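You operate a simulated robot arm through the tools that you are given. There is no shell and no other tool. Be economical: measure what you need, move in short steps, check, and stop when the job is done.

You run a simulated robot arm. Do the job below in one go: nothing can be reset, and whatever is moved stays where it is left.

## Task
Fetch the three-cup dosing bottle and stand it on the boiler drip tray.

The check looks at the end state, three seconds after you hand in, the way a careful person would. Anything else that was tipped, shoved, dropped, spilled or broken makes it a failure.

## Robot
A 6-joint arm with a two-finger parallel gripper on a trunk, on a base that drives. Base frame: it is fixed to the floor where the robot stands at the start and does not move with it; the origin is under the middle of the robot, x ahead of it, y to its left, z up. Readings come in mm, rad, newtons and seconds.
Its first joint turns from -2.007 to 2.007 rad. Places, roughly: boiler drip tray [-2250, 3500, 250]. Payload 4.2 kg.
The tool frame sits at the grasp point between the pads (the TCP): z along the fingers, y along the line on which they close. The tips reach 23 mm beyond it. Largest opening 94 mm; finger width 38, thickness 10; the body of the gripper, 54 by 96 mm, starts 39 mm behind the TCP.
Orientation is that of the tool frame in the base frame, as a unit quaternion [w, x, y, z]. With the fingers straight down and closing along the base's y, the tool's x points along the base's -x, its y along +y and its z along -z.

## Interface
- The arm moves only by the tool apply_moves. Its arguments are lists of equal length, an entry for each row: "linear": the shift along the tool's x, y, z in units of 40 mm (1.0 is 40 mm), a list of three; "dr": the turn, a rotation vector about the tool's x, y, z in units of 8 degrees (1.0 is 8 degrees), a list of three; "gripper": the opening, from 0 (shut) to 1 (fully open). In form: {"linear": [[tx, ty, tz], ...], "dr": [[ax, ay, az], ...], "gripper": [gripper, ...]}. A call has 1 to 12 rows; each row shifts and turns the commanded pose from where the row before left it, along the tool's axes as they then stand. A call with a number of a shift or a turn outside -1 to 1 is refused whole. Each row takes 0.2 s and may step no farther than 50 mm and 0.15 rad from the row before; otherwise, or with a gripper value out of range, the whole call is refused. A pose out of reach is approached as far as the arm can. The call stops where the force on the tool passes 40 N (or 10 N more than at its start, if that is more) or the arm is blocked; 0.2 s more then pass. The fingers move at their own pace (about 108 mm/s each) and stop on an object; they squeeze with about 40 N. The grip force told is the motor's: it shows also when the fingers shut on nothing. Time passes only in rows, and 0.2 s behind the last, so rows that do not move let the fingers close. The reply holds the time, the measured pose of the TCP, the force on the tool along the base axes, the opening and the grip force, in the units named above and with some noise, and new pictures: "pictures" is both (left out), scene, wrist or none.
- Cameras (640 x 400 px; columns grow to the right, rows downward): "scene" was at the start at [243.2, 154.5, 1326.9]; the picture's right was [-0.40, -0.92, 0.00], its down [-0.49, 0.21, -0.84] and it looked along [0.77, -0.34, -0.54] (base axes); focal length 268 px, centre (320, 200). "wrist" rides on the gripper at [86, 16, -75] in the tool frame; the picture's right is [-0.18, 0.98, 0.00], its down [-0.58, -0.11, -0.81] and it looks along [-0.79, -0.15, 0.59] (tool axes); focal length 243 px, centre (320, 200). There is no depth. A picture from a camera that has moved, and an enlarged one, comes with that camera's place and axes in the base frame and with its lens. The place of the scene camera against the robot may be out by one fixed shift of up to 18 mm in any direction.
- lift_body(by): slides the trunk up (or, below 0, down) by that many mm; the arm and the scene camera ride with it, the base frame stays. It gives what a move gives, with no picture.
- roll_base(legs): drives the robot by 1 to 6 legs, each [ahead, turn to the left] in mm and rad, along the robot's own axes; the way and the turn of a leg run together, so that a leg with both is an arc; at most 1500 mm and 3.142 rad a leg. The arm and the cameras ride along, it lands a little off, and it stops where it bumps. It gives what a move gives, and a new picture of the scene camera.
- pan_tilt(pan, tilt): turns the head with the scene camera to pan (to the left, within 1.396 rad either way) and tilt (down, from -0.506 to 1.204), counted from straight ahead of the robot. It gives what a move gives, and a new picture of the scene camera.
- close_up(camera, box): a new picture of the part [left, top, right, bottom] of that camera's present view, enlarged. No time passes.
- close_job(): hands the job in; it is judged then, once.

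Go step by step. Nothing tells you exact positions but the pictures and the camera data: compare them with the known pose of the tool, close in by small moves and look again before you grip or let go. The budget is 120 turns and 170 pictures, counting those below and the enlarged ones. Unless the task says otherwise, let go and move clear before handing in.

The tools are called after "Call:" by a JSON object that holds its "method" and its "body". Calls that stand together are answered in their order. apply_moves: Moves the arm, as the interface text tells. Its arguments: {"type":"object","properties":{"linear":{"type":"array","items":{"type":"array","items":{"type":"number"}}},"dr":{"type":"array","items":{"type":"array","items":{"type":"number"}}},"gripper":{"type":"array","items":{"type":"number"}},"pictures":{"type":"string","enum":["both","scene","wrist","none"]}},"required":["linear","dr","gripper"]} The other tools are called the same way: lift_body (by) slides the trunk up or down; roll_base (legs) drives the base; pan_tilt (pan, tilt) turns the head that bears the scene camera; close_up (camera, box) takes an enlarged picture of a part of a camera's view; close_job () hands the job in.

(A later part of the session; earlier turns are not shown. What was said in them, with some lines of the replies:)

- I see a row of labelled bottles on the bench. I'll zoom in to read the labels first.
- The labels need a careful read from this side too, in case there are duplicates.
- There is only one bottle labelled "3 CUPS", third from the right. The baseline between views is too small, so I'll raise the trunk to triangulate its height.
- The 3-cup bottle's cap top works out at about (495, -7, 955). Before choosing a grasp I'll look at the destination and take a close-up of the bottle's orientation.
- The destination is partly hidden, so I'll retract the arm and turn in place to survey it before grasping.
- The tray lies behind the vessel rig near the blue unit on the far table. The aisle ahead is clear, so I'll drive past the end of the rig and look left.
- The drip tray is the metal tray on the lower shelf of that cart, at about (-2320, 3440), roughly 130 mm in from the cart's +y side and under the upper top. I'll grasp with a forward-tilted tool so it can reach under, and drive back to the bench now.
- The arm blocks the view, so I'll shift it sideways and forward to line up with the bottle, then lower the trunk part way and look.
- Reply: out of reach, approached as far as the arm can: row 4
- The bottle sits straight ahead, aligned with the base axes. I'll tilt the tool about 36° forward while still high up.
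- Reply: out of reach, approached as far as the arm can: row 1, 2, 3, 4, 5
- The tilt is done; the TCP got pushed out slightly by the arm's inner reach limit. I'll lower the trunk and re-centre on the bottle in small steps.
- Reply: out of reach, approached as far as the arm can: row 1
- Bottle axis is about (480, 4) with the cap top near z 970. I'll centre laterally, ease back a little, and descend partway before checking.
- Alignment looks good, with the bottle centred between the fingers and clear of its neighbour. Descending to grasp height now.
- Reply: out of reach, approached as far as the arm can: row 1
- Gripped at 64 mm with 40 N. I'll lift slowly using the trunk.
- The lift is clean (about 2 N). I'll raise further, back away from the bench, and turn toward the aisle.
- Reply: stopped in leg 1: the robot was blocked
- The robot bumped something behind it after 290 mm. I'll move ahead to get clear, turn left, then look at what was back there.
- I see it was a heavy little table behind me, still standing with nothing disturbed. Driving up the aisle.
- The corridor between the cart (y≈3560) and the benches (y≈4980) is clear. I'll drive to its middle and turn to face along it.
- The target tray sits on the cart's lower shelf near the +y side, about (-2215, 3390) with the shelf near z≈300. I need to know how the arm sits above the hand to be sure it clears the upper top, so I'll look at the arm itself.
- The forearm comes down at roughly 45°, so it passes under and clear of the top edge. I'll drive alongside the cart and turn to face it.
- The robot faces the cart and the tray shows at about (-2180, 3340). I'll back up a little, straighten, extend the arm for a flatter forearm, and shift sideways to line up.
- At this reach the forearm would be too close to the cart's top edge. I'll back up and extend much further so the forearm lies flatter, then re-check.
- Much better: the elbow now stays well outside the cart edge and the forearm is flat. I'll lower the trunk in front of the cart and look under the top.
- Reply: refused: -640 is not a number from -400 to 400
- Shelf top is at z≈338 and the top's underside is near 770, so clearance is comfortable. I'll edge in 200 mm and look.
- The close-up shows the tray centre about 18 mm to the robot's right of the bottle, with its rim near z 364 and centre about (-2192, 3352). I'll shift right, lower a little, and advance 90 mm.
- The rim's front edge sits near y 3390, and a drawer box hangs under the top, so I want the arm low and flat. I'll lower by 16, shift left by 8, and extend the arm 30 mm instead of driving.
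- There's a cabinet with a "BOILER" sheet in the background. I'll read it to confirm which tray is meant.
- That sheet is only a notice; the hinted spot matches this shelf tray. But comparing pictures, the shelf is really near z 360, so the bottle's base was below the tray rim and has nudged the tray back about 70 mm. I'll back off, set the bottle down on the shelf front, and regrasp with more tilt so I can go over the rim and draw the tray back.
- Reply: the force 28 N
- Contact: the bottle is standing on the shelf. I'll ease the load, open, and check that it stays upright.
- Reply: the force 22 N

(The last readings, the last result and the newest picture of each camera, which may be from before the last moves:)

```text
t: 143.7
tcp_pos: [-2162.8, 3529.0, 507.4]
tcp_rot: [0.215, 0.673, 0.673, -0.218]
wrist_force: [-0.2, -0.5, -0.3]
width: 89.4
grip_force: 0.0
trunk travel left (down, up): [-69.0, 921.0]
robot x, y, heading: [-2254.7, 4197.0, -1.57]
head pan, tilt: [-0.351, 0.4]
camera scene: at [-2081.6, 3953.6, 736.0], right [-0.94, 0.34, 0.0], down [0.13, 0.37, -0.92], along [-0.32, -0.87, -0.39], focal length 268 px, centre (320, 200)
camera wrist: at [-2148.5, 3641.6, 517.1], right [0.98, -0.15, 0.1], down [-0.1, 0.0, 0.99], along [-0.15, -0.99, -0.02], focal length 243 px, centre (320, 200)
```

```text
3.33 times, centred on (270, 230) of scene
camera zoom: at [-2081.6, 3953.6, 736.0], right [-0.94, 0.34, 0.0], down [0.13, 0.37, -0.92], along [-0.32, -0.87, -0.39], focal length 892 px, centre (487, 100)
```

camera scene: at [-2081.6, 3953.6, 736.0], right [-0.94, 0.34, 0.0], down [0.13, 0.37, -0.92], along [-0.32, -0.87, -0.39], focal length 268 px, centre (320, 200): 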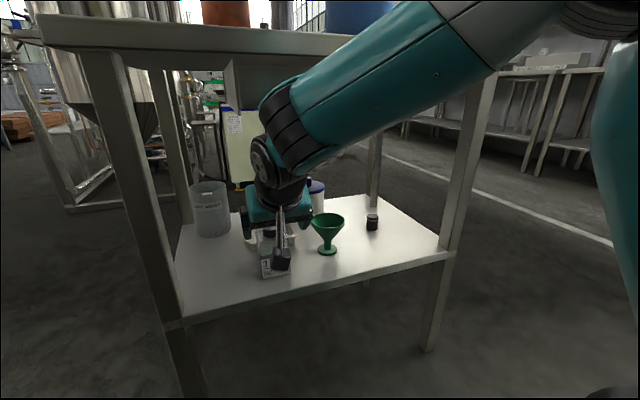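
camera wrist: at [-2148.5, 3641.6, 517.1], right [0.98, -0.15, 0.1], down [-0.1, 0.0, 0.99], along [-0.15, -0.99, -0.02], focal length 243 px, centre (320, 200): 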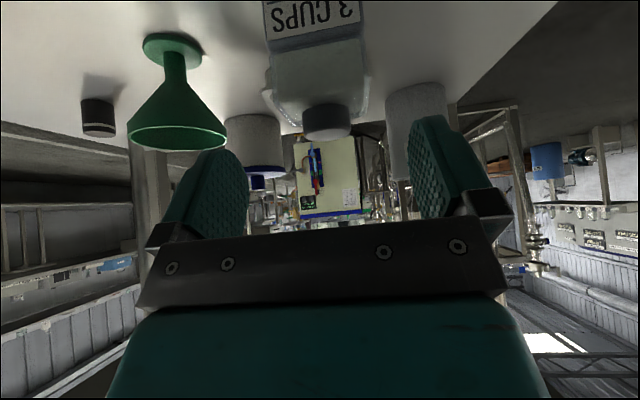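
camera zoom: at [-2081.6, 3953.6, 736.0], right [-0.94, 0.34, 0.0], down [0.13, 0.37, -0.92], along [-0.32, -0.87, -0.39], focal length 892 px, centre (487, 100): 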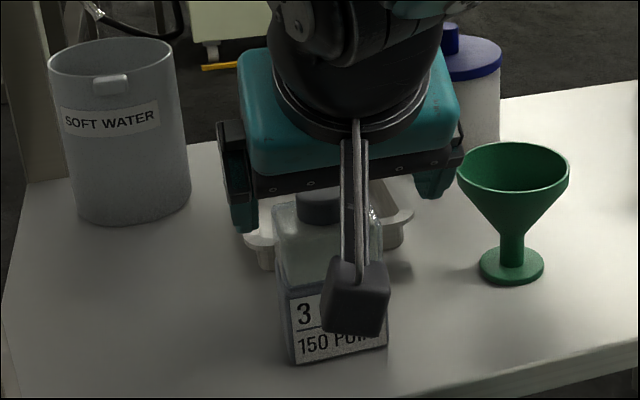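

The bottle stands upright and free. I'll back away 180 mm for a clear view of the tray and bottle, and increase the tilt.

Call:
{"method": "roll_base", "body": {"legs": [[-180, 0]]}}

Call:
{"method": "apply_moves", "body": {"linear": [[0, 0, 0], [0, 0, 0], [0, 0, 0]], "dr": [[0, -0.9, 0], [0, -0.9, 0], [0, -0.7, 0]], "gripper": [0.95, 0.95, 0.95], "pictures": "both"}}

Call:
{"method": "pan_tilt", "body": {"pan": 0.0, "tilt": 0.4}}

Call:
{"method": "close_up", "body": {"camera": "scene", "box": [280, 160, 480, 285]}}

```text
t: 145.2
tcp_pos: [-2166.5, 3705.9, 507.5]
tcp_rot: [0.215, 0.675, 0.671, -0.22]
wrist_force: [-0.6, 0.1, 0.5]
width: 89.8
grip_force: 0.0
trunk travel left (down, up): [-69.0, 921.0]
robot x, y, heading: [-2253.0, 4376.5, -1.574]
head pan, tilt: [-0.351, 0.4]
camera scene: at [-2082.5, 4130.5, 736.0], right [-0.94, 0.35, 0.0], down [0.14, 0.36, -0.92], along [-0.32, -0.86, -0.39], focal length 268 px, centre (320, 200)
```

scene: 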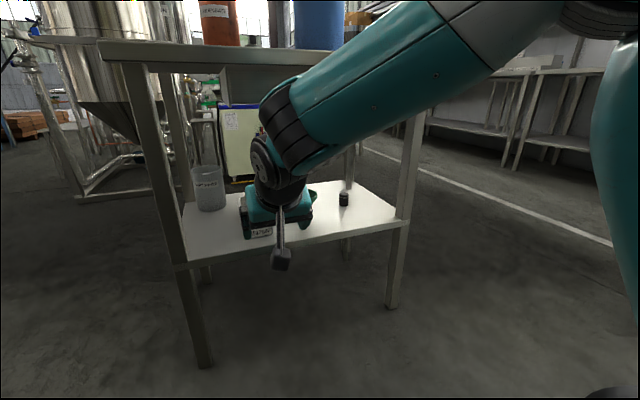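

```text
t: 146.0
tcp_pos: [-2166.5, 3704.5, 506.1]
tcp_rot: [0.328, 0.626, 0.624, -0.333]
wrist_force: [-1.1, -0.5, -0.2]
width: 89.3
grip_force: 0.1
trunk travel left (down, up): [-69.0, 921.0]
robot x, y, heading: [-2251.9, 4373.5, -1.58]
head pan, tilt: [-0.351, 0.4]
camera scene: at [-2082.5, 4130.5, 736.1], right [-0.94, 0.35, 0.0], down [0.14, 0.36, -0.92], along [-0.32, -0.86, -0.39], focal length 268 px, centre (320, 200)
camera wrist: at [-2151.7, 3815.0, 477.2], right [0.98, -0.11, 0.15], down [-0.1, 0.34, 0.93], along [-0.15, -0.93, 0.32], focal length 243 px, centre (320, 200)
```

scene: 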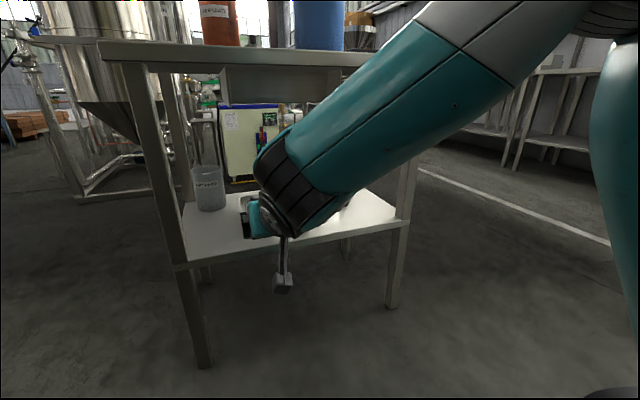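
wrist: 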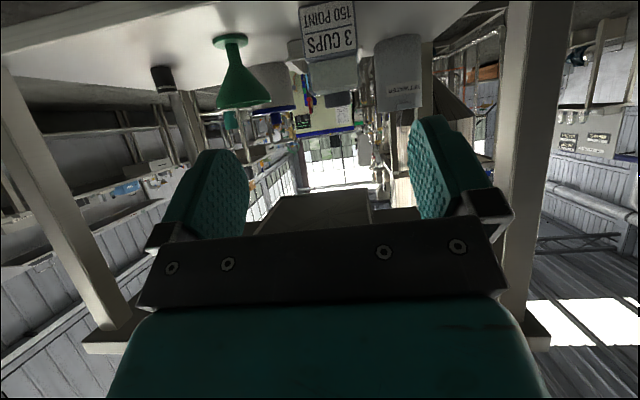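

```text
t: 146.8
tcp_pos: [-2166.0, 3706.9, 506.5]
tcp_rot: [0.328, 0.626, 0.624, -0.333]
wrist_force: [-0.7, 1.2, -0.2]
width: 89.6
grip_force: 0.1
trunk travel left (down, up): [-69.0, 921.0]
robot x, y, heading: [-2251.5, 4375.8, -1.574]
head pan, tilt: [0.0, 0.4]
camera scene: at [-2050.8, 4124.7, 736.0], right [-1.0, 0.01, 0.0], down [0.0, 0.39, -0.92], along [-0.01, -0.92, -0.39], focal length 268 px, centre (320, 200)
```

scene: 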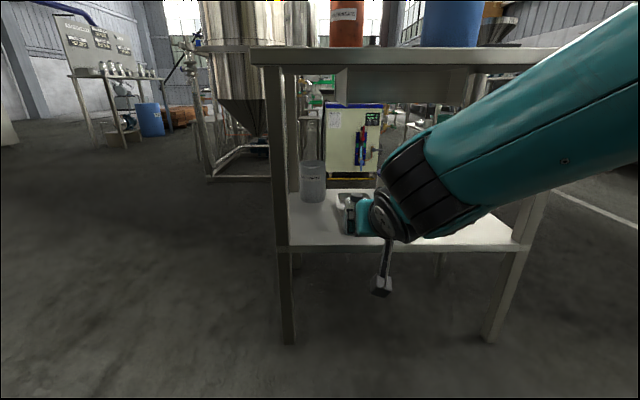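

```text
3.20 times, centred on (380, 222) of scene
camera zoom: at [-2050.8, 4124.7, 736.0], right [-1.0, 0.01, 0.0], down [0.0, 0.39, -0.92], along [-0.01, -0.92, -0.39], focal length 857 px, centre (128, 128)
```

zoom: 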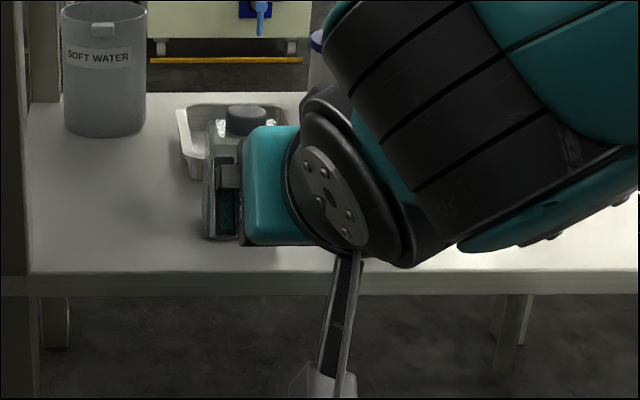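

The bottle is upright at about (-2161, 3472) and the tray's front rim is near y 3414, pushed only about 40 mm. I'll lower to grasp height outside the cart, then come in horizontally at this flatter angle.

Call:
{"method": "lift_body", "body": {"by": -65}}

Call:
{"method": "roll_base", "body": {"legs": [[110, 0]]}}

Call:
{"method": "apply_moves", "body": {"linear": [[0, 0, 0]], "dr": [[0, 0, 0]], "gripper": [1], "pictures": "wrist"}}

```text
t: 147.9
tcp_pos: [-2167.0, 3705.7, 442.5]
tcp_rot: [0.327, 0.627, 0.624, -0.332]
wrist_force: [-1.0, 1.0, -0.7]
width: 89.4
grip_force: 0.0
trunk travel left (down, up): [-4.0, 986.0]
robot x, y, heading: [-2255.0, 4374.0, -1.576]
head pan, tilt: [0.0, 0.4]
```

```text
t: 149.1
tcp_pos: [-2168.8, 3590.4, 441.0]
tcp_rot: [0.327, 0.627, 0.624, -0.332]
wrist_force: [-0.4, 0.8, 0.2]
width: 89.0
grip_force: 0.1
trunk travel left (down, up): [-4.0, 986.0]
robot x, y, heading: [-2253.3, 4258.6, -1.58]
head pan, tilt: [0.0, 0.4]
camera scene: at [-2051.9, 4009.8, 671.0], right [-1.0, 0.01, 0.0], down [0.0, 0.39, -0.92], along [-0.01, -0.92, -0.39], focal length 268 px, centre (320, 200)
```

scene: 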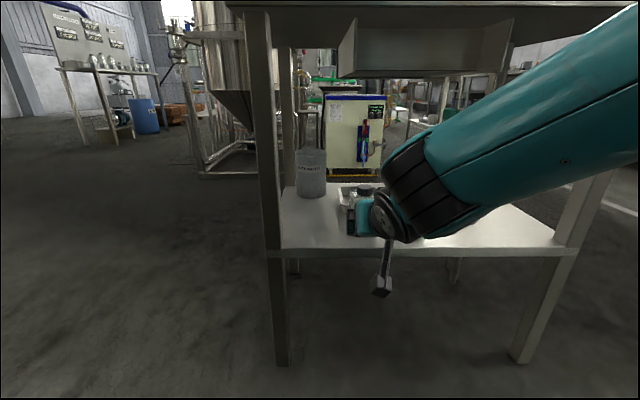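

```text
t: 149.5
tcp_pos: [-2169.3, 3591.9, 442.2]
tcp_rot: [0.328, 0.627, 0.623, -0.333]
wrist_force: [0.0, 0.0, 0.2]
width: 94.0
grip_force: 0.2
trunk travel left (down, up): [-4.0, 986.0]
robot x, y, heading: [-2256.5, 4261.0, -1.578]
head pan, tilt: [0.0, 0.4]
camera wrist: at [-2153.6, 3700.4, 412.3], right [0.98, -0.11, 0.15], down [-0.1, 0.34, 0.94], along [-0.15, -0.93, 0.32], focal length 243 px, centre (320, 200)
```

wrist: 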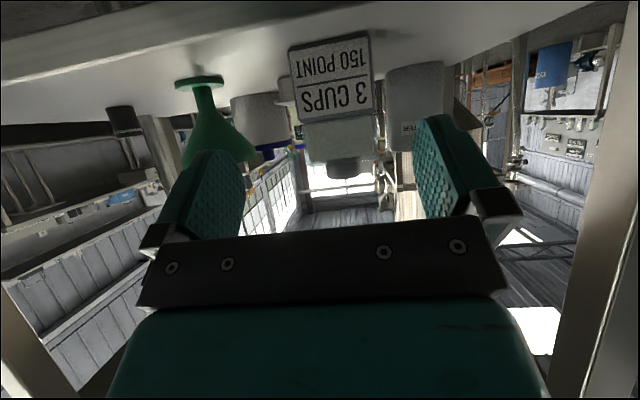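

Everything lines up; the bottle's at x≈-2163. Moving in horizontally.

Call:
{"method": "apply_moves", "body": {"linear": [[-0.5635, 0.15, 0.826], [-0.5635, 0, 0.826]], "dr": [[0, 0, 0], [0, 0, 0]], "gripper": [1, 1], "pictures": "wrist"}}

```text
t: 150.1
tcp_pos: [-2163.2, 3507.6, 445.5]
tcp_rot: [0.329, 0.627, 0.623, -0.334]
wrist_force: [0.3, 0.7, 0.1]
width: 94.0
grip_force: 0.2
trunk travel left (down, up): [-4.0, 986.0]
robot x, y, heading: [-2257.6, 4262.0, -1.579]
head pan, tilt: [0.0, 0.4]
camera wrist: at [-2149.0, 3617.6, 416.1], right [0.98, -0.11, 0.15], down [-0.1, 0.34, 0.93], along [-0.15, -0.93, 0.32], focal length 243 px, centre (320, 200)
```

wrist: 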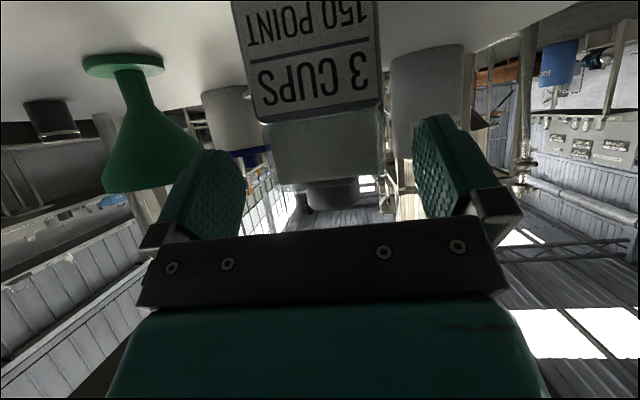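

Call:
{"method": "apply_moves", "body": {"linear": [[-0.19, 0, 0.41], [-0.19, 0, 0.41]], "dr": [[0, 0, 0], [0, 0, 0]], "gripper": [1, 1], "pictures": "wrist"}}

```text
t: 150.7
tcp_pos: [-2163.5, 3474.6, 437.3]
tcp_rot: [0.329, 0.626, 0.624, -0.332]
wrist_force: [-0.6, 0.1, 0.0]
width: 94.0
grip_force: 0.1
trunk travel left (down, up): [-4.0, 986.0]
robot x, y, heading: [-2253.9, 4263.2, -1.577]
head pan, tilt: [0.0, 0.4]
camera wrist: at [-2148.1, 3585.0, 407.4], right [0.98, -0.11, 0.15], down [-0.1, 0.34, 0.94], along [-0.15, -0.93, 0.32], focal length 243 px, centre (320, 200)
```

wrist: 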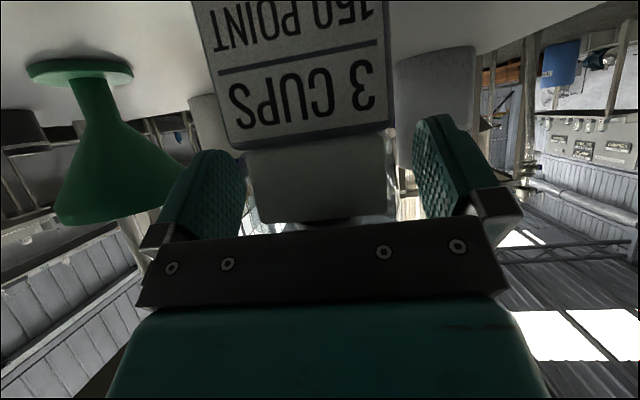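

Call:
{"method": "apply_moves", "body": {"linear": [[0, 0, 0], [0, 0, 0], [0, 0, 0], [0, 0, 0]], "dr": [[0, 0, 0], [0, 0, 0], [0, 0, 0], [0, 0, 0]], "gripper": [0, 0, 0, 0], "pictures": "wrist"}}

```text
t: 151.7
tcp_pos: [-2162.3, 3475.6, 436.9]
tcp_rot: [0.328, 0.627, 0.623, -0.333]
wrist_force: [0.9, -1.1, 0.8]
width: 63.7
grip_force: 40.1
trunk travel left (down, up): [-4.0, 986.0]
robot x, y, heading: [-2255.0, 4259.7, -1.577]
head pan, tilt: [0.0, 0.4]
camera wrist: at [-2148.1, 3585.0, 407.4], right [0.98, -0.11, 0.15], down [-0.1, 0.34, 0.93], along [-0.15, -0.93, 0.32], focal length 243 px, centre (320, 200)
```

wrist: 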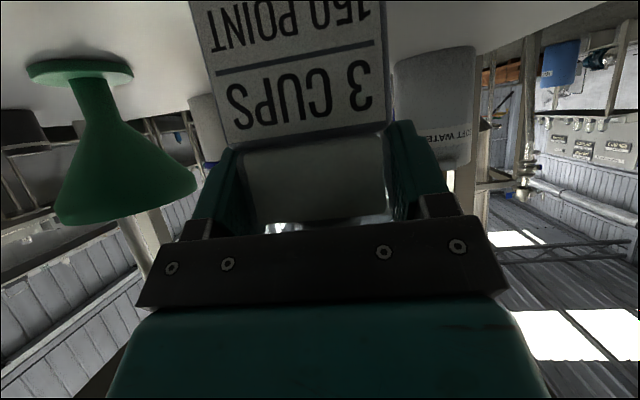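

Regripped at the flatter angle. I'll lift 40 mm and check the bottle's base against the tray rim and the arm against the drawer.

Call:
{"method": "apply_moves", "body": {"linear": [[-0.413, 0, -0.282], [-0.413, 0, -0.282], [0, 0, 0]], "dr": [[0, 0, 0], [0, 0, 0], [0, 0, 0]], "gripper": [0, 0, 0], "pictures": "scene"}}

Call:
{"method": "close_up", "body": {"camera": "scene", "box": [310, 160, 470, 260]}}

Call:
{"method": "pan_tilt", "body": {"pan": 0.4, "tilt": 0.4}}

```text
t: 152.5
tcp_pos: [-2164.7, 3475.1, 477.1]
tcp_rot: [0.327, 0.627, 0.624, -0.333]
wrist_force: [-1.0, -1.0, -1.4]
width: 63.7
grip_force: 40.1
trunk travel left (down, up): [-4.0, 986.0]
robot x, y, heading: [-2252.5, 4264.5, -1.579]
head pan, tilt: [0.0, 0.4]
camera scene: at [-2051.9, 4009.8, 671.0], right [-1.0, 0.01, 0.0], down [0.0, 0.39, -0.92], along [-0.01, -0.92, -0.39], focal length 268 px, centre (320, 200)
```

scene: 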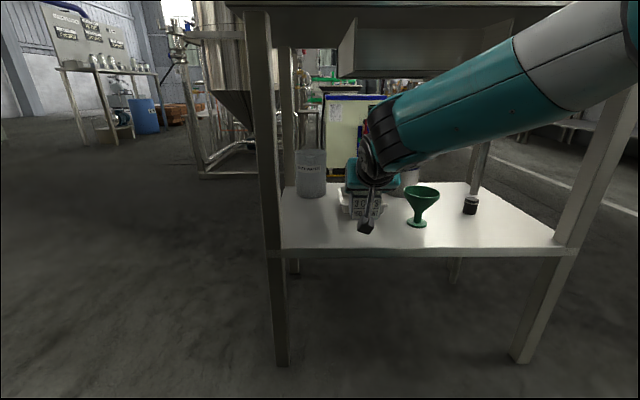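

```text
4.00 times, centred on (390, 210) of scene
camera zoom: at [-2051.9, 4009.8, 671.0], right [-1.0, 0.01, 0.0], down [0.0, 0.39, -0.92], along [-0.01, -0.92, -0.39], focal length 1071 px, centre (40, 160)
```

zoom: 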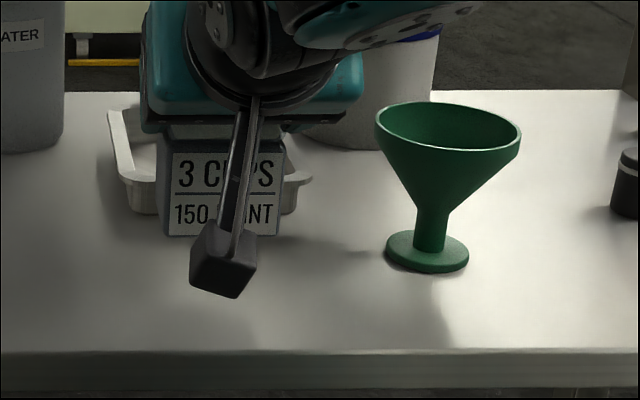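

```text
t: 153.3
tcp_pos: [-2164.1, 3475.6, 476.9]
tcp_rot: [0.328, 0.627, 0.623, -0.333]
wrist_force: [-0.3, -0.2, -2.1]
width: 63.9
grip_force: 39.5
trunk travel left (down, up): [-4.0, 986.0]
robot x, y, heading: [-2253.1, 4262.8, -1.578]
head pan, tilt: [0.4, 0.4]
camera scene: at [-2015.9, 4016.8, 671.0], right [-0.92, -0.38, 0.0], down [-0.15, 0.36, -0.92], along [0.35, -0.85, -0.39], focal length 268 px, centre (320, 200)
```

scene: 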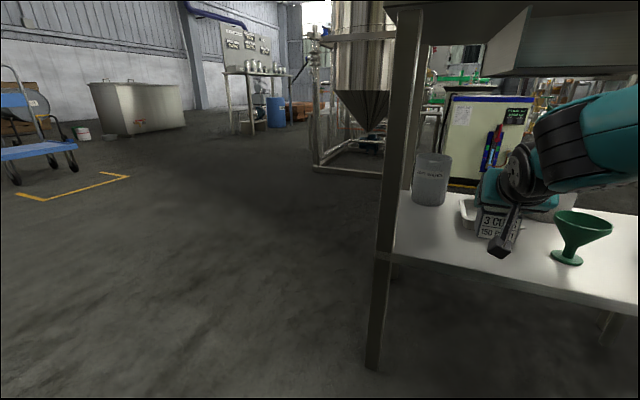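

The tray centre is about x -2181, and the bottle's base is 40 mm above the shelf against a rim about 30 mm high. I'll shift right 17 mm and extend the arm as far as practical to flatten the forearm below the drawer box.

Call:
{"method": "apply_moves", "body": {"linear": [[0, -0.425, 0], [-0.28, 0, 0.413], [-0.28, 0, 0.413]], "dr": [[0, 0, 0], [0, 0, 0], [0, 0, 0]], "gripper": [0, 0, 0], "pictures": "scene"}}

Call:
{"method": "close_up", "body": {"camera": "scene", "box": [440, 140, 640, 270]}}

Call:
{"method": "pan_tilt", "body": {"pan": -0.1, "tilt": 0.3}}

```text
t: 154.1
tcp_pos: [-2181.6, 3434.9, 476.0]
tcp_rot: [0.327, 0.627, 0.624, -0.333]
wrist_force: [-0.3, -0.7, -1.0]
width: 63.5
grip_force: 40.0
trunk travel left (down, up): [-4.0, 986.0]
robot x, y, heading: [-2253.3, 4258.8, -1.575]
head pan, tilt: [0.4, 0.4]
camera scene: at [-2015.8, 4016.9, 671.0], right [-0.92, -0.38, 0.0], down [-0.15, 0.36, -0.92], along [0.35, -0.85, -0.39], focal length 268 px, centre (320, 200)
```

scene: 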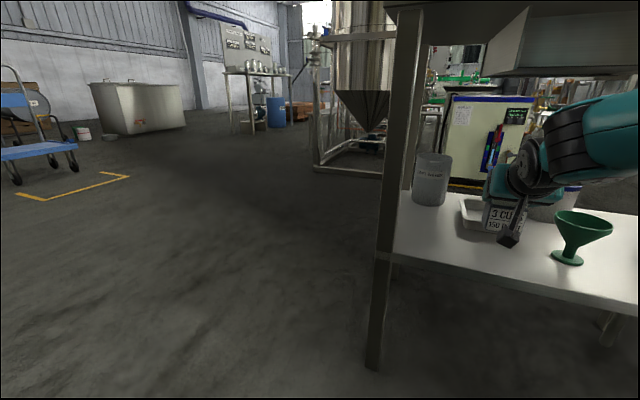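

```text
3.08 times, centred on (540, 205) of scene
camera zoom: at [-2015.8, 4016.9, 671.0], right [-0.92, -0.38, 0.0], down [-0.15, 0.36, -0.92], along [0.35, -0.85, -0.39], focal length 824 px, centre (-357, 185)
```

zoom: 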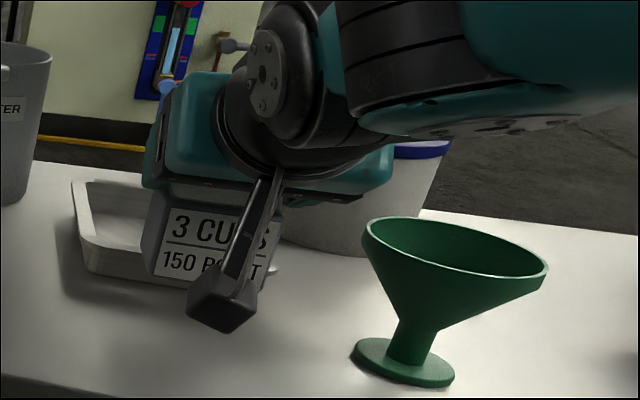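

```text
t: 155.1
tcp_pos: [-2180.9, 3435.3, 475.6]
tcp_rot: [0.328, 0.626, 0.624, -0.333]
wrist_force: [-0.2, -0.6, -1.6]
width: 63.6
grip_force: 40.2
trunk travel left (down, up): [-4.0, 986.0]
robot x, y, heading: [-2256.0, 4260.1, -1.575]
head pan, tilt: [-0.099, 0.3]
camera scene: at [-2061.1, 4009.6, 680.3], right [-0.99, 0.11, 0.0], down [0.03, 0.29, -0.96], along [-0.1, -0.95, -0.3], focal length 268 px, centre (320, 200)
```

scene: 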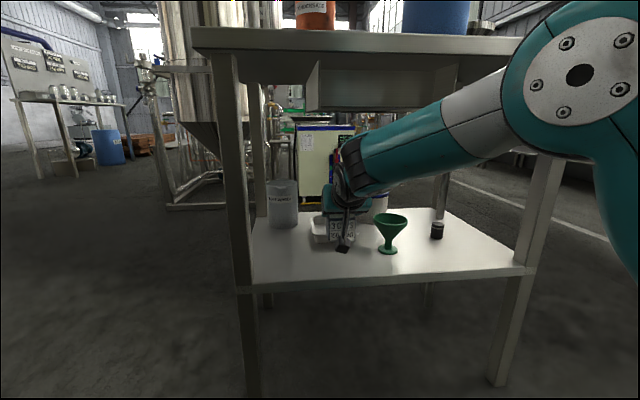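

The forearm is now nearly level, with roughly 20 mm under the drawer box. I'll advance 45 mm and check that the tray is not being pushed.

Call:
{"method": "roll_base", "body": {"legs": [[45, 0]]}}

Call:
{"method": "close_up", "body": {"camera": "scene", "box": [260, 60, 500, 270]}}

Call:
{"method": "close_up", "body": {"camera": "scene", "box": [290, 190, 418, 270]}}

```text
t: 156.0
tcp_pos: [-2179.8, 3389.9, 475.8]
tcp_rot: [0.329, 0.626, 0.624, -0.333]
wrist_force: [-0.1, 0.2, -1.0]
width: 63.7
grip_force: 40.5
trunk travel left (down, up): [-4.0, 986.0]
robot x, y, heading: [-2252.7, 4216.4, -1.578]
head pan, tilt: [-0.099, 0.3]
camera scene: at [-2061.2, 3964.3, 680.3], right [-0.99, 0.11, 0.0], down [0.03, 0.29, -0.96], along [-0.1, -0.95, -0.3], focal length 268 px, centre (320, 200)
```

scene: 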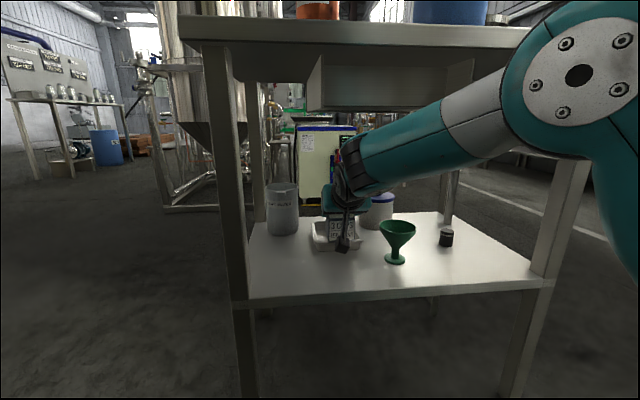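

```text
1.90 times, centred on (380, 165) of scene
camera zoom: at [-2061.2, 3964.3, 680.3], right [-0.99, 0.11, 0.0], down [0.03, 0.29, -0.96], along [-0.1, -0.95, -0.3], focal length 510 px, centre (206, 267)
```

zoom: 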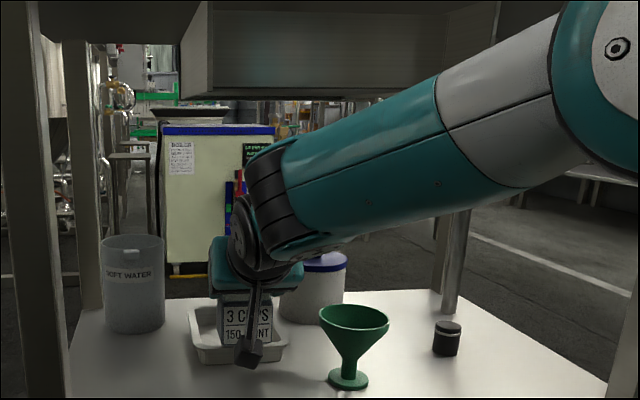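

```text
5.00 times, centred on (354, 230) of scene
camera zoom: at [-2061.2, 3964.3, 680.3], right [-0.99, 0.11, 0.0], down [0.03, 0.29, -0.96], along [-0.1, -0.95, -0.3], focal length 1338 px, centre (150, 50)
```

zoom: 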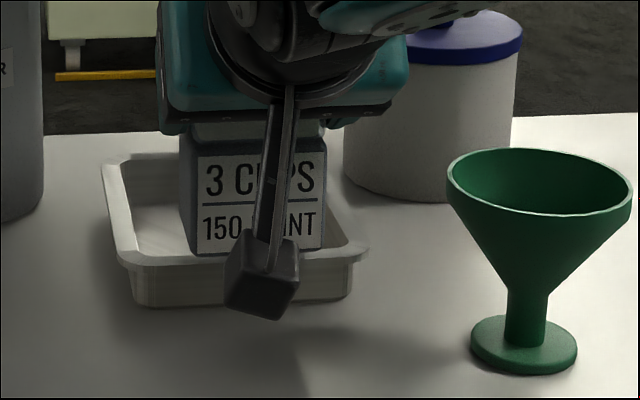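

Base is clear above the rim, and the tray hasn't moved. I'll shift 5 mm left and advance the last 43 mm so the bottle is fully over the tray floor.

Call:
{"method": "apply_moves", "body": {"linear": [[0, 0.125, 0]], "dr": [[0, 0, 0]], "gripper": [0], "pictures": "none"}}

Call:
{"method": "roll_base", "body": {"legs": [[43, 0]]}}

Call:
{"method": "close_up", "body": {"camera": "scene", "box": [290, 190, 418, 270]}}

```text
t: 156.4
tcp_pos: [-2176.5, 3390.4, 475.9]
tcp_rot: [0.328, 0.627, 0.624, -0.333]
wrist_force: [0.2, 0.3, -1.5]
width: 63.8
grip_force: 39.8
trunk travel left (down, up): [-4.0, 986.0]
robot x, y, heading: [-2254.5, 4216.3, -1.577]
head pan, tilt: [-0.099, 0.3]
```

```text
t: 157.3
tcp_pos: [-2175.5, 3347.9, 477.1]
tcp_rot: [0.328, 0.627, 0.624, -0.333]
wrist_force: [-0.6, -0.3, -1.2]
width: 63.7
grip_force: 40.3
trunk travel left (down, up): [-4.0, 986.0]
robot x, y, heading: [-2255.2, 4174.0, -1.573]
head pan, tilt: [-0.099, 0.3]
camera scene: at [-2061.4, 3922.6, 680.3], right [-0.99, 0.11, 0.0], down [0.03, 0.29, -0.96], along [-0.1, -0.95, -0.3], focal length 268 px, centre (320, 200)
```

scene: 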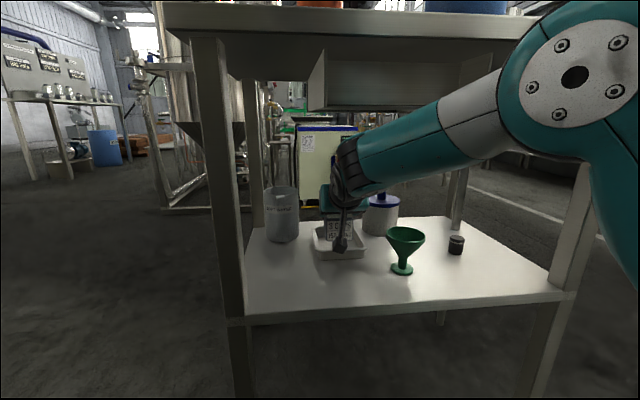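

```text
5.00 times, centred on (354, 230) of scene
camera zoom: at [-2061.4, 3922.6, 680.3], right [-0.99, 0.11, 0.0], down [0.03, 0.29, -0.96], along [-0.1, -0.95, -0.3], focal length 1338 px, centre (150, 50)
```

zoom: 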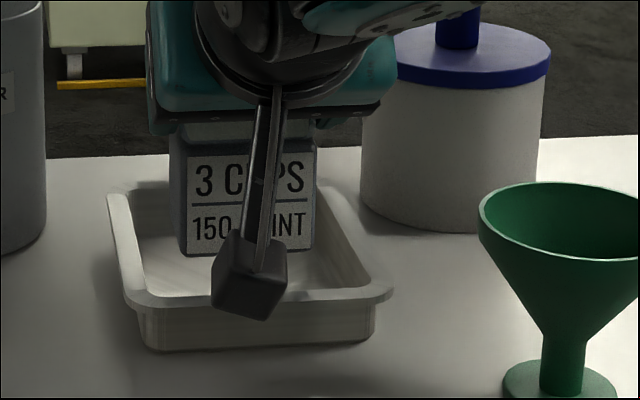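

The bottle is well inside the tray outline. Lowering gently.

Call:
{"method": "apply_moves", "body": {"linear": [[0.29, 0, 0.197], [0.29, 0, 0.197], [0.083, 0, 0.056]], "dr": [[0, 0, 0], [0, 0, 0], [0, 0, 0]], "gripper": [0, 0, 0], "pictures": "none"}}

Call:
{"method": "close_up", "body": {"camera": "scene", "box": [290, 190, 418, 270]}}

```text
t: 158.1
tcp_pos: [-2176.9, 3350.5, 445.2]
tcp_rot: [0.328, 0.626, 0.624, -0.332]
wrist_force: [-0.2, -0.2, -1.7]
width: 63.6
grip_force: 39.9
trunk travel left (down, up): [-4.0, 986.0]
robot x, y, heading: [-2253.0, 4174.6, -1.57]
head pan, tilt: [-0.099, 0.3]
```

```text
5.00 times, centred on (354, 230) of scene
camera zoom: at [-2061.4, 3922.6, 680.3], right [-0.99, 0.11, 0.0], down [0.03, 0.29, -0.96], along [-0.1, -0.95, -0.3], focal length 1338 px, centre (150, 50)
```

zoom: 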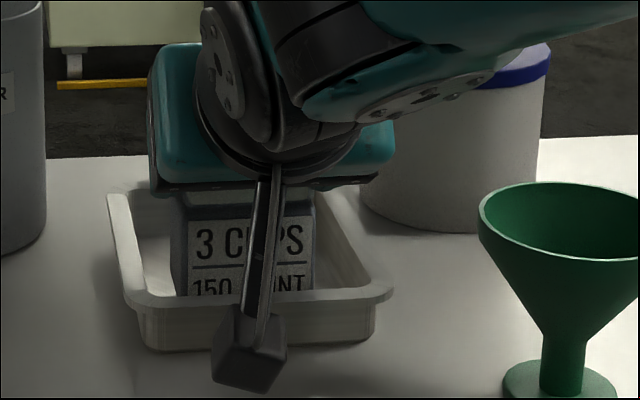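

The bottle is inside the tray with a few mm left to go. Before setting it down, I'll gently draw the tray back toward its original spot, with the bottle pulling on its front wall.

Call:
{"method": "apply_moves", "body": {"linear": [[0.131, 0, -0.192], [0.131, 0, -0.192], [0.131, 0, -0.192], [0.131, 0, -0.192], [0.131, 0, -0.192]], "dr": [[0, 0, 0], [0, 0, 0], [0, 0, 0], [0, 0, 0], [0, 0, 0]], "gripper": [0, 0, 0, 0, 0], "pictures": "scene"}}

Call:
{"method": "close_up", "body": {"camera": "scene", "box": [290, 190, 434, 290]}}

```text
t: 159.3
tcp_pos: [-2176.0, 3395.9, 443.1]
tcp_rot: [0.328, 0.626, 0.625, -0.331]
wrist_force: [-1.0, -1.2, -1.5]
width: 63.8
grip_force: 40.4
trunk travel left (down, up): [-4.0, 986.0]
robot x, y, heading: [-2253.3, 4174.2, -1.573]
head pan, tilt: [-0.099, 0.3]
camera scene: at [-2061.4, 3922.6, 680.3], right [-0.99, 0.11, 0.0], down [0.03, 0.29, -0.96], along [-0.1, -0.95, -0.3], focal length 268 px, centre (320, 200)
```

scene: 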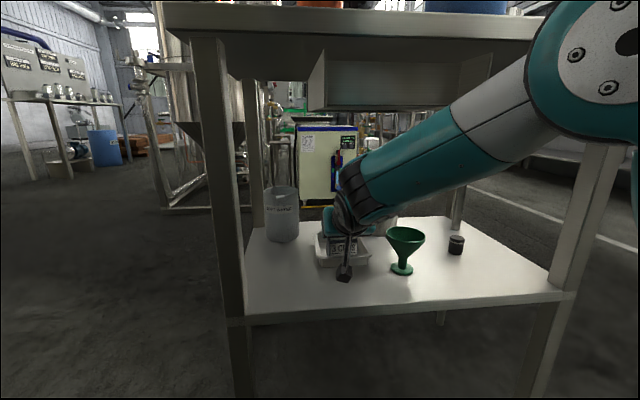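

```text
4.00 times, centred on (362, 240) of scene
camera zoom: at [-2061.4, 3922.6, 680.3], right [-0.99, 0.11, 0.0], down [0.03, 0.29, -0.96], along [-0.1, -0.95, -0.3], focal length 1071 px, centre (152, 40)
```

zoom: 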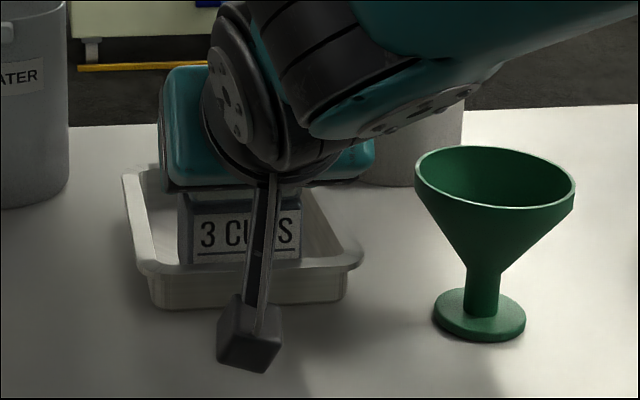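

Call:
{"method": "apply_moves", "body": {"linear": [[0.117, 0, -0.171], [0.117, 0, -0.171], [0.117, 0, -0.171], [0.117, 0, -0.171]], "dr": [[0, 0, 0], [0, 0, 0], [0, 0, 0], [0, 0, 0]], "gripper": [0, 0, 0, 0], "pictures": "scene"}}

Call:
{"method": "close_up", "body": {"camera": "scene", "box": [290, 190, 434, 290]}}

```text
t: 160.3
tcp_pos: [-2176.8, 3428.2, 444.1]
tcp_rot: [0.328, 0.626, 0.624, -0.332]
wrist_force: [0.8, -0.7, -1.1]
width: 63.7
grip_force: 40.0
trunk travel left (down, up): [-4.0, 986.0]
robot x, y, heading: [-2253.2, 4172.4, -1.58]
head pan, tilt: [-0.099, 0.3]
camera scene: at [-2061.4, 3922.6, 680.3], right [-0.99, 0.11, 0.0], down [0.03, 0.29, -0.96], along [-0.1, -0.95, -0.3], focal length 268 px, centre (320, 200)
```

scene: 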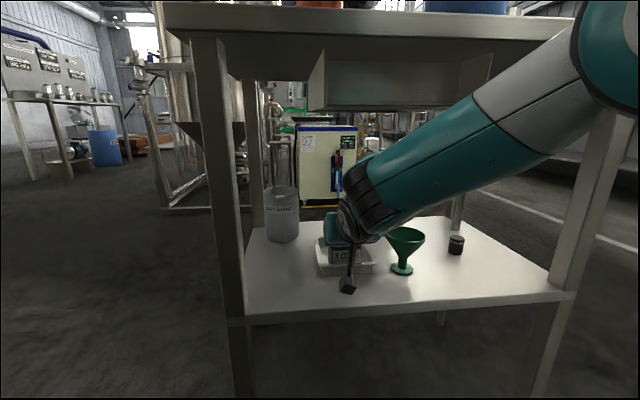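

```text
4.00 times, centred on (362, 240) of scene
camera zoom: at [-2061.4, 3922.6, 680.3], right [-0.99, 0.11, 0.0], down [0.03, 0.29, -0.96], along [-0.1, -0.95, -0.3], focal length 1071 px, centre (152, 40)
```

zoom: 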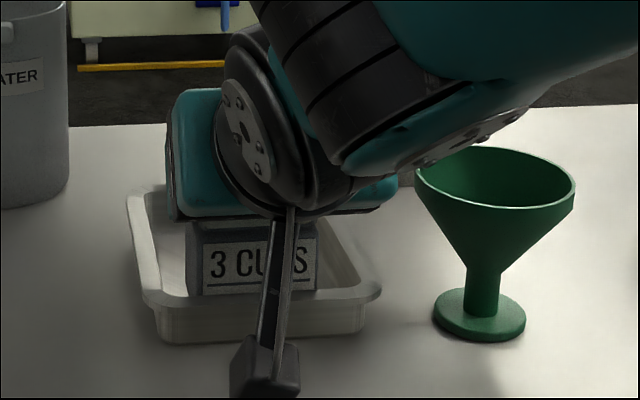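

The tray is back essentially at its starting position relative to the funnel. I'll ease the bottle off the front wall by 9 mm and lower to contact.

Call:
{"method": "apply_moves", "body": {"linear": [[-0.127, 0, 0.186], [0.062, 0, 0.042], [0.04, 0, 0.028]], "dr": [[0, 0, 0], [0, 0, 0], [0, 0, 0]], "gripper": [0, 0, 0], "pictures": "wrist"}}

```text
t: 161.1
tcp_pos: [-2175.7, 3419.9, 440.3]
tcp_rot: [0.329, 0.626, 0.623, -0.334]
wrist_force: [-0.3, 3.0, 8.6]
width: 63.6
grip_force: 39.9
trunk travel left (down, up): [-4.0, 986.0]
robot x, y, heading: [-2255.6, 4175.5, -1.577]
head pan, tilt: [-0.099, 0.3]
camera wrist: at [-2161.4, 3527.7, 411.1], right [0.98, -0.11, 0.15], down [-0.1, 0.34, 0.93], along [-0.15, -0.93, 0.33], focal length 243 px, centre (320, 200)
```

wrist: 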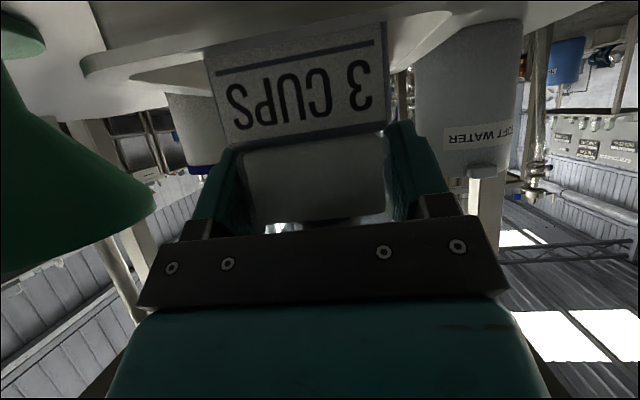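

Contact made, with the bottle resting on the tray floor. I'll open just enough to release (the funnel's close on the right) and retreat along the tool axis.

Call:
{"method": "apply_moves", "body": {"linear": [[-0.02, 0, -0.014], [0, 0, 0], [0, 0, 0], [0, 0, -0.25], [0, 0, -0.4], [0.1, 0, -0.5]], "dr": [[0, 0, 0], [0, 0, 0], [0, 0, 0], [0, 0, 0], [0, 0, 0], [0, 0, 0]], "gripper": [0.75, 0.82, 0.82, 0.82, 0.82, 0.82], "pictures": "both"}}

Call:
{"method": "close_up", "body": {"camera": "scene", "box": [290, 190, 434, 290]}}

```text
t: 162.5
tcp_pos: [-2174.8, 3458.4, 461.7]
tcp_rot: [0.327, 0.627, 0.625, -0.332]
wrist_force: [0.3, -0.3, -0.1]
width: 77.2
grip_force: 0.1
trunk travel left (down, up): [-4.0, 986.0]
robot x, y, heading: [-2252.6, 4170.8, -1.576]
head pan, tilt: [-0.099, 0.3]
camera scene: at [-2061.4, 3922.6, 680.3], right [-0.99, 0.11, 0.0], down [0.03, 0.29, -0.96], along [-0.1, -0.95, -0.3], focal length 268 px, centre (320, 200)
camera wrist: at [-2160.2, 3567.3, 433.7], right [0.98, -0.11, 0.15], down [-0.1, 0.34, 0.94], along [-0.15, -0.93, 0.32], focal length 243 px, centre (320, 200)
```

scene: 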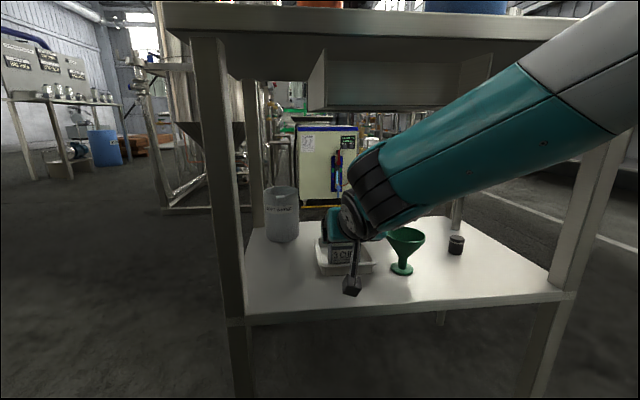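
wrist: 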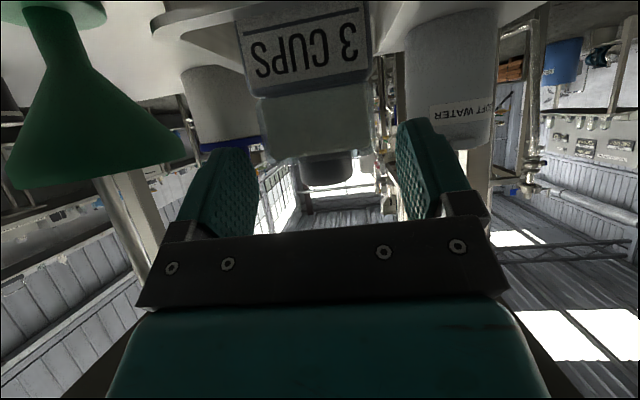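

```text
4.00 times, centred on (362, 240) of scene
camera zoom: at [-2061.4, 3922.6, 680.3], right [-0.99, 0.11, 0.0], down [0.03, 0.29, -0.96], along [-0.1, -0.95, -0.3], focal length 1071 px, centre (152, 40)
```

zoom: 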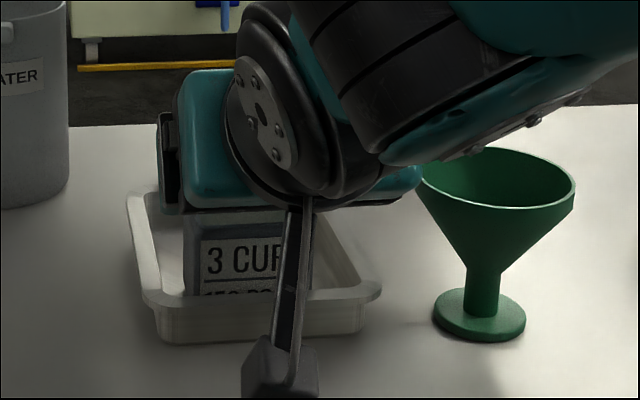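

Released, and the bottle stands in the tray. Backing straight out.

Call:
{"method": "roll_base", "body": {"legs": [[-300, 0]]}}

Call:
{"method": "close_up", "body": {"camera": "wrist", "box": [180, 0, 500, 200]}}

Call:
{"method": "pan_tilt", "body": {"pan": 0.25, "tilt": 0.35}}

```text
t: 164.5
tcp_pos: [-2171.0, 3767.1, 463.7]
tcp_rot: [0.329, 0.625, 0.625, -0.332]
wrist_force: [0.2, 0.6, -0.4]
width: 77.0
grip_force: 0.0
trunk travel left (down, up): [-4.0, 986.0]
robot x, y, heading: [-2251.9, 4479.4, -1.573]
head pan, tilt: [-0.099, 0.3]
camera scene: at [-2059.2, 4232.4, 680.3], right [-0.99, 0.1, 0.0], down [0.03, 0.29, -0.96], along [-0.1, -0.95, -0.3], focal length 268 px, centre (320, 200)
```

scene: 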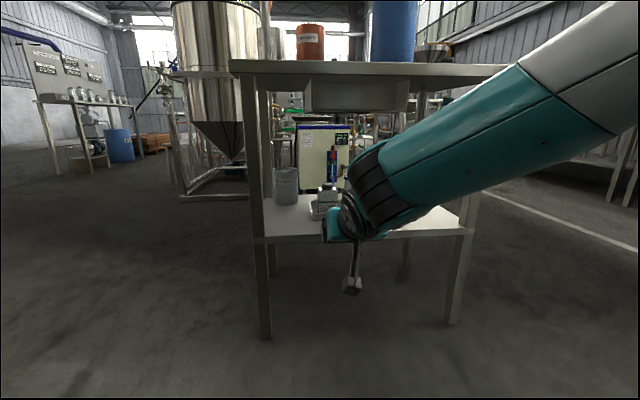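

```text
2.00 times, centred on (340, 100) of wrist
camera zoom: at [-2156.8, 3876.6, 433.8], right [0.98, -0.11, 0.15], down [-0.1, 0.34, 0.94], along [-0.15, -0.93, 0.32], focal length 485 px, centre (280, 400)
```

zoom: 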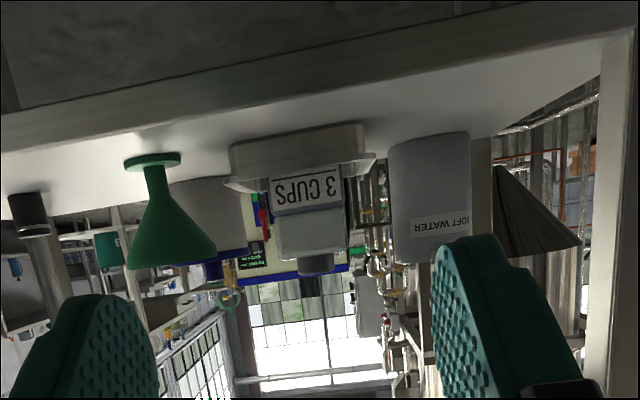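

```text
t: 165.4
tcp_pos: [-2171.5, 3768.2, 463.2]
tcp_rot: [0.328, 0.625, 0.625, -0.332]
wrist_force: [0.3, 0.0, 0.6]
width: 77.2
grip_force: 0.1
trunk travel left (down, up): [-4.0, 986.0]
robot x, y, heading: [-2254.7, 4485.3, -1.582]
head pan, tilt: [0.25, 0.351]
camera scene: at [-2027.0, 4234.9, 675.6], right [-0.97, -0.24, 0.0], down [-0.08, 0.33, -0.94], along [0.23, -0.91, -0.34], focal length 268 px, centre (320, 200)
```

scene: 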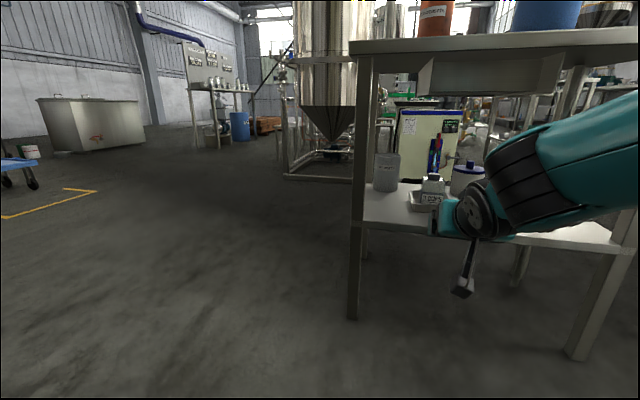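

Call:
{"method": "close_up", "body": {"camera": "scene", "box": [370, 150, 490, 240]}}

```text
4.44 times, centred on (430, 195) of scene
camera zoom: at [-2027.0, 4234.9, 675.6], right [-0.97, -0.24, 0.0], down [-0.08, 0.33, -0.94], along [0.23, -0.91, -0.34], focal length 1190 px, centre (-169, 222)
```

zoom: 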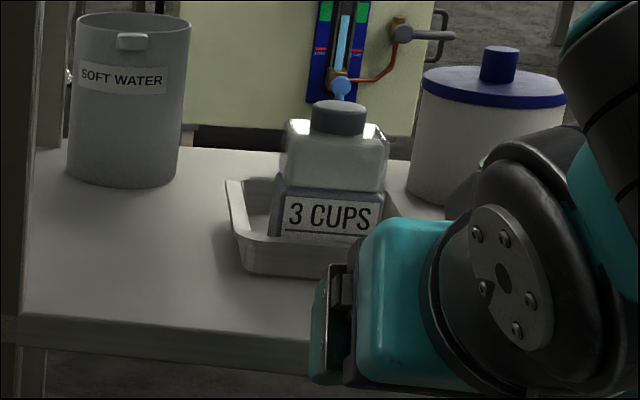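

The bottle stands upright inside the drip tray, its neighbours are untouched and the gripper is clear, so I'm handing in.

Call:
{"method": "close_job", "body": {}}

```text
The job is handed in.
```

The 3 CUPS bottle is standing upright in the metal drip tray on the cart's lower shelf, released and with the arm clear; I've handed the job in.

- **Tray moved:** on the way in, the bottle's base caught the rim and pushed the tray back roughly 50 mm. I drew it back to within about a centimetre or two of where it was, judged against the funnel beside it.
- **Bump:** the base also touched a small table near the dosing bench while backing up. I saw nothing disturbed there.
- **Which tray:** the cart also has a black tray on top. I chose the lower metal one because it is closest to the position you gave.
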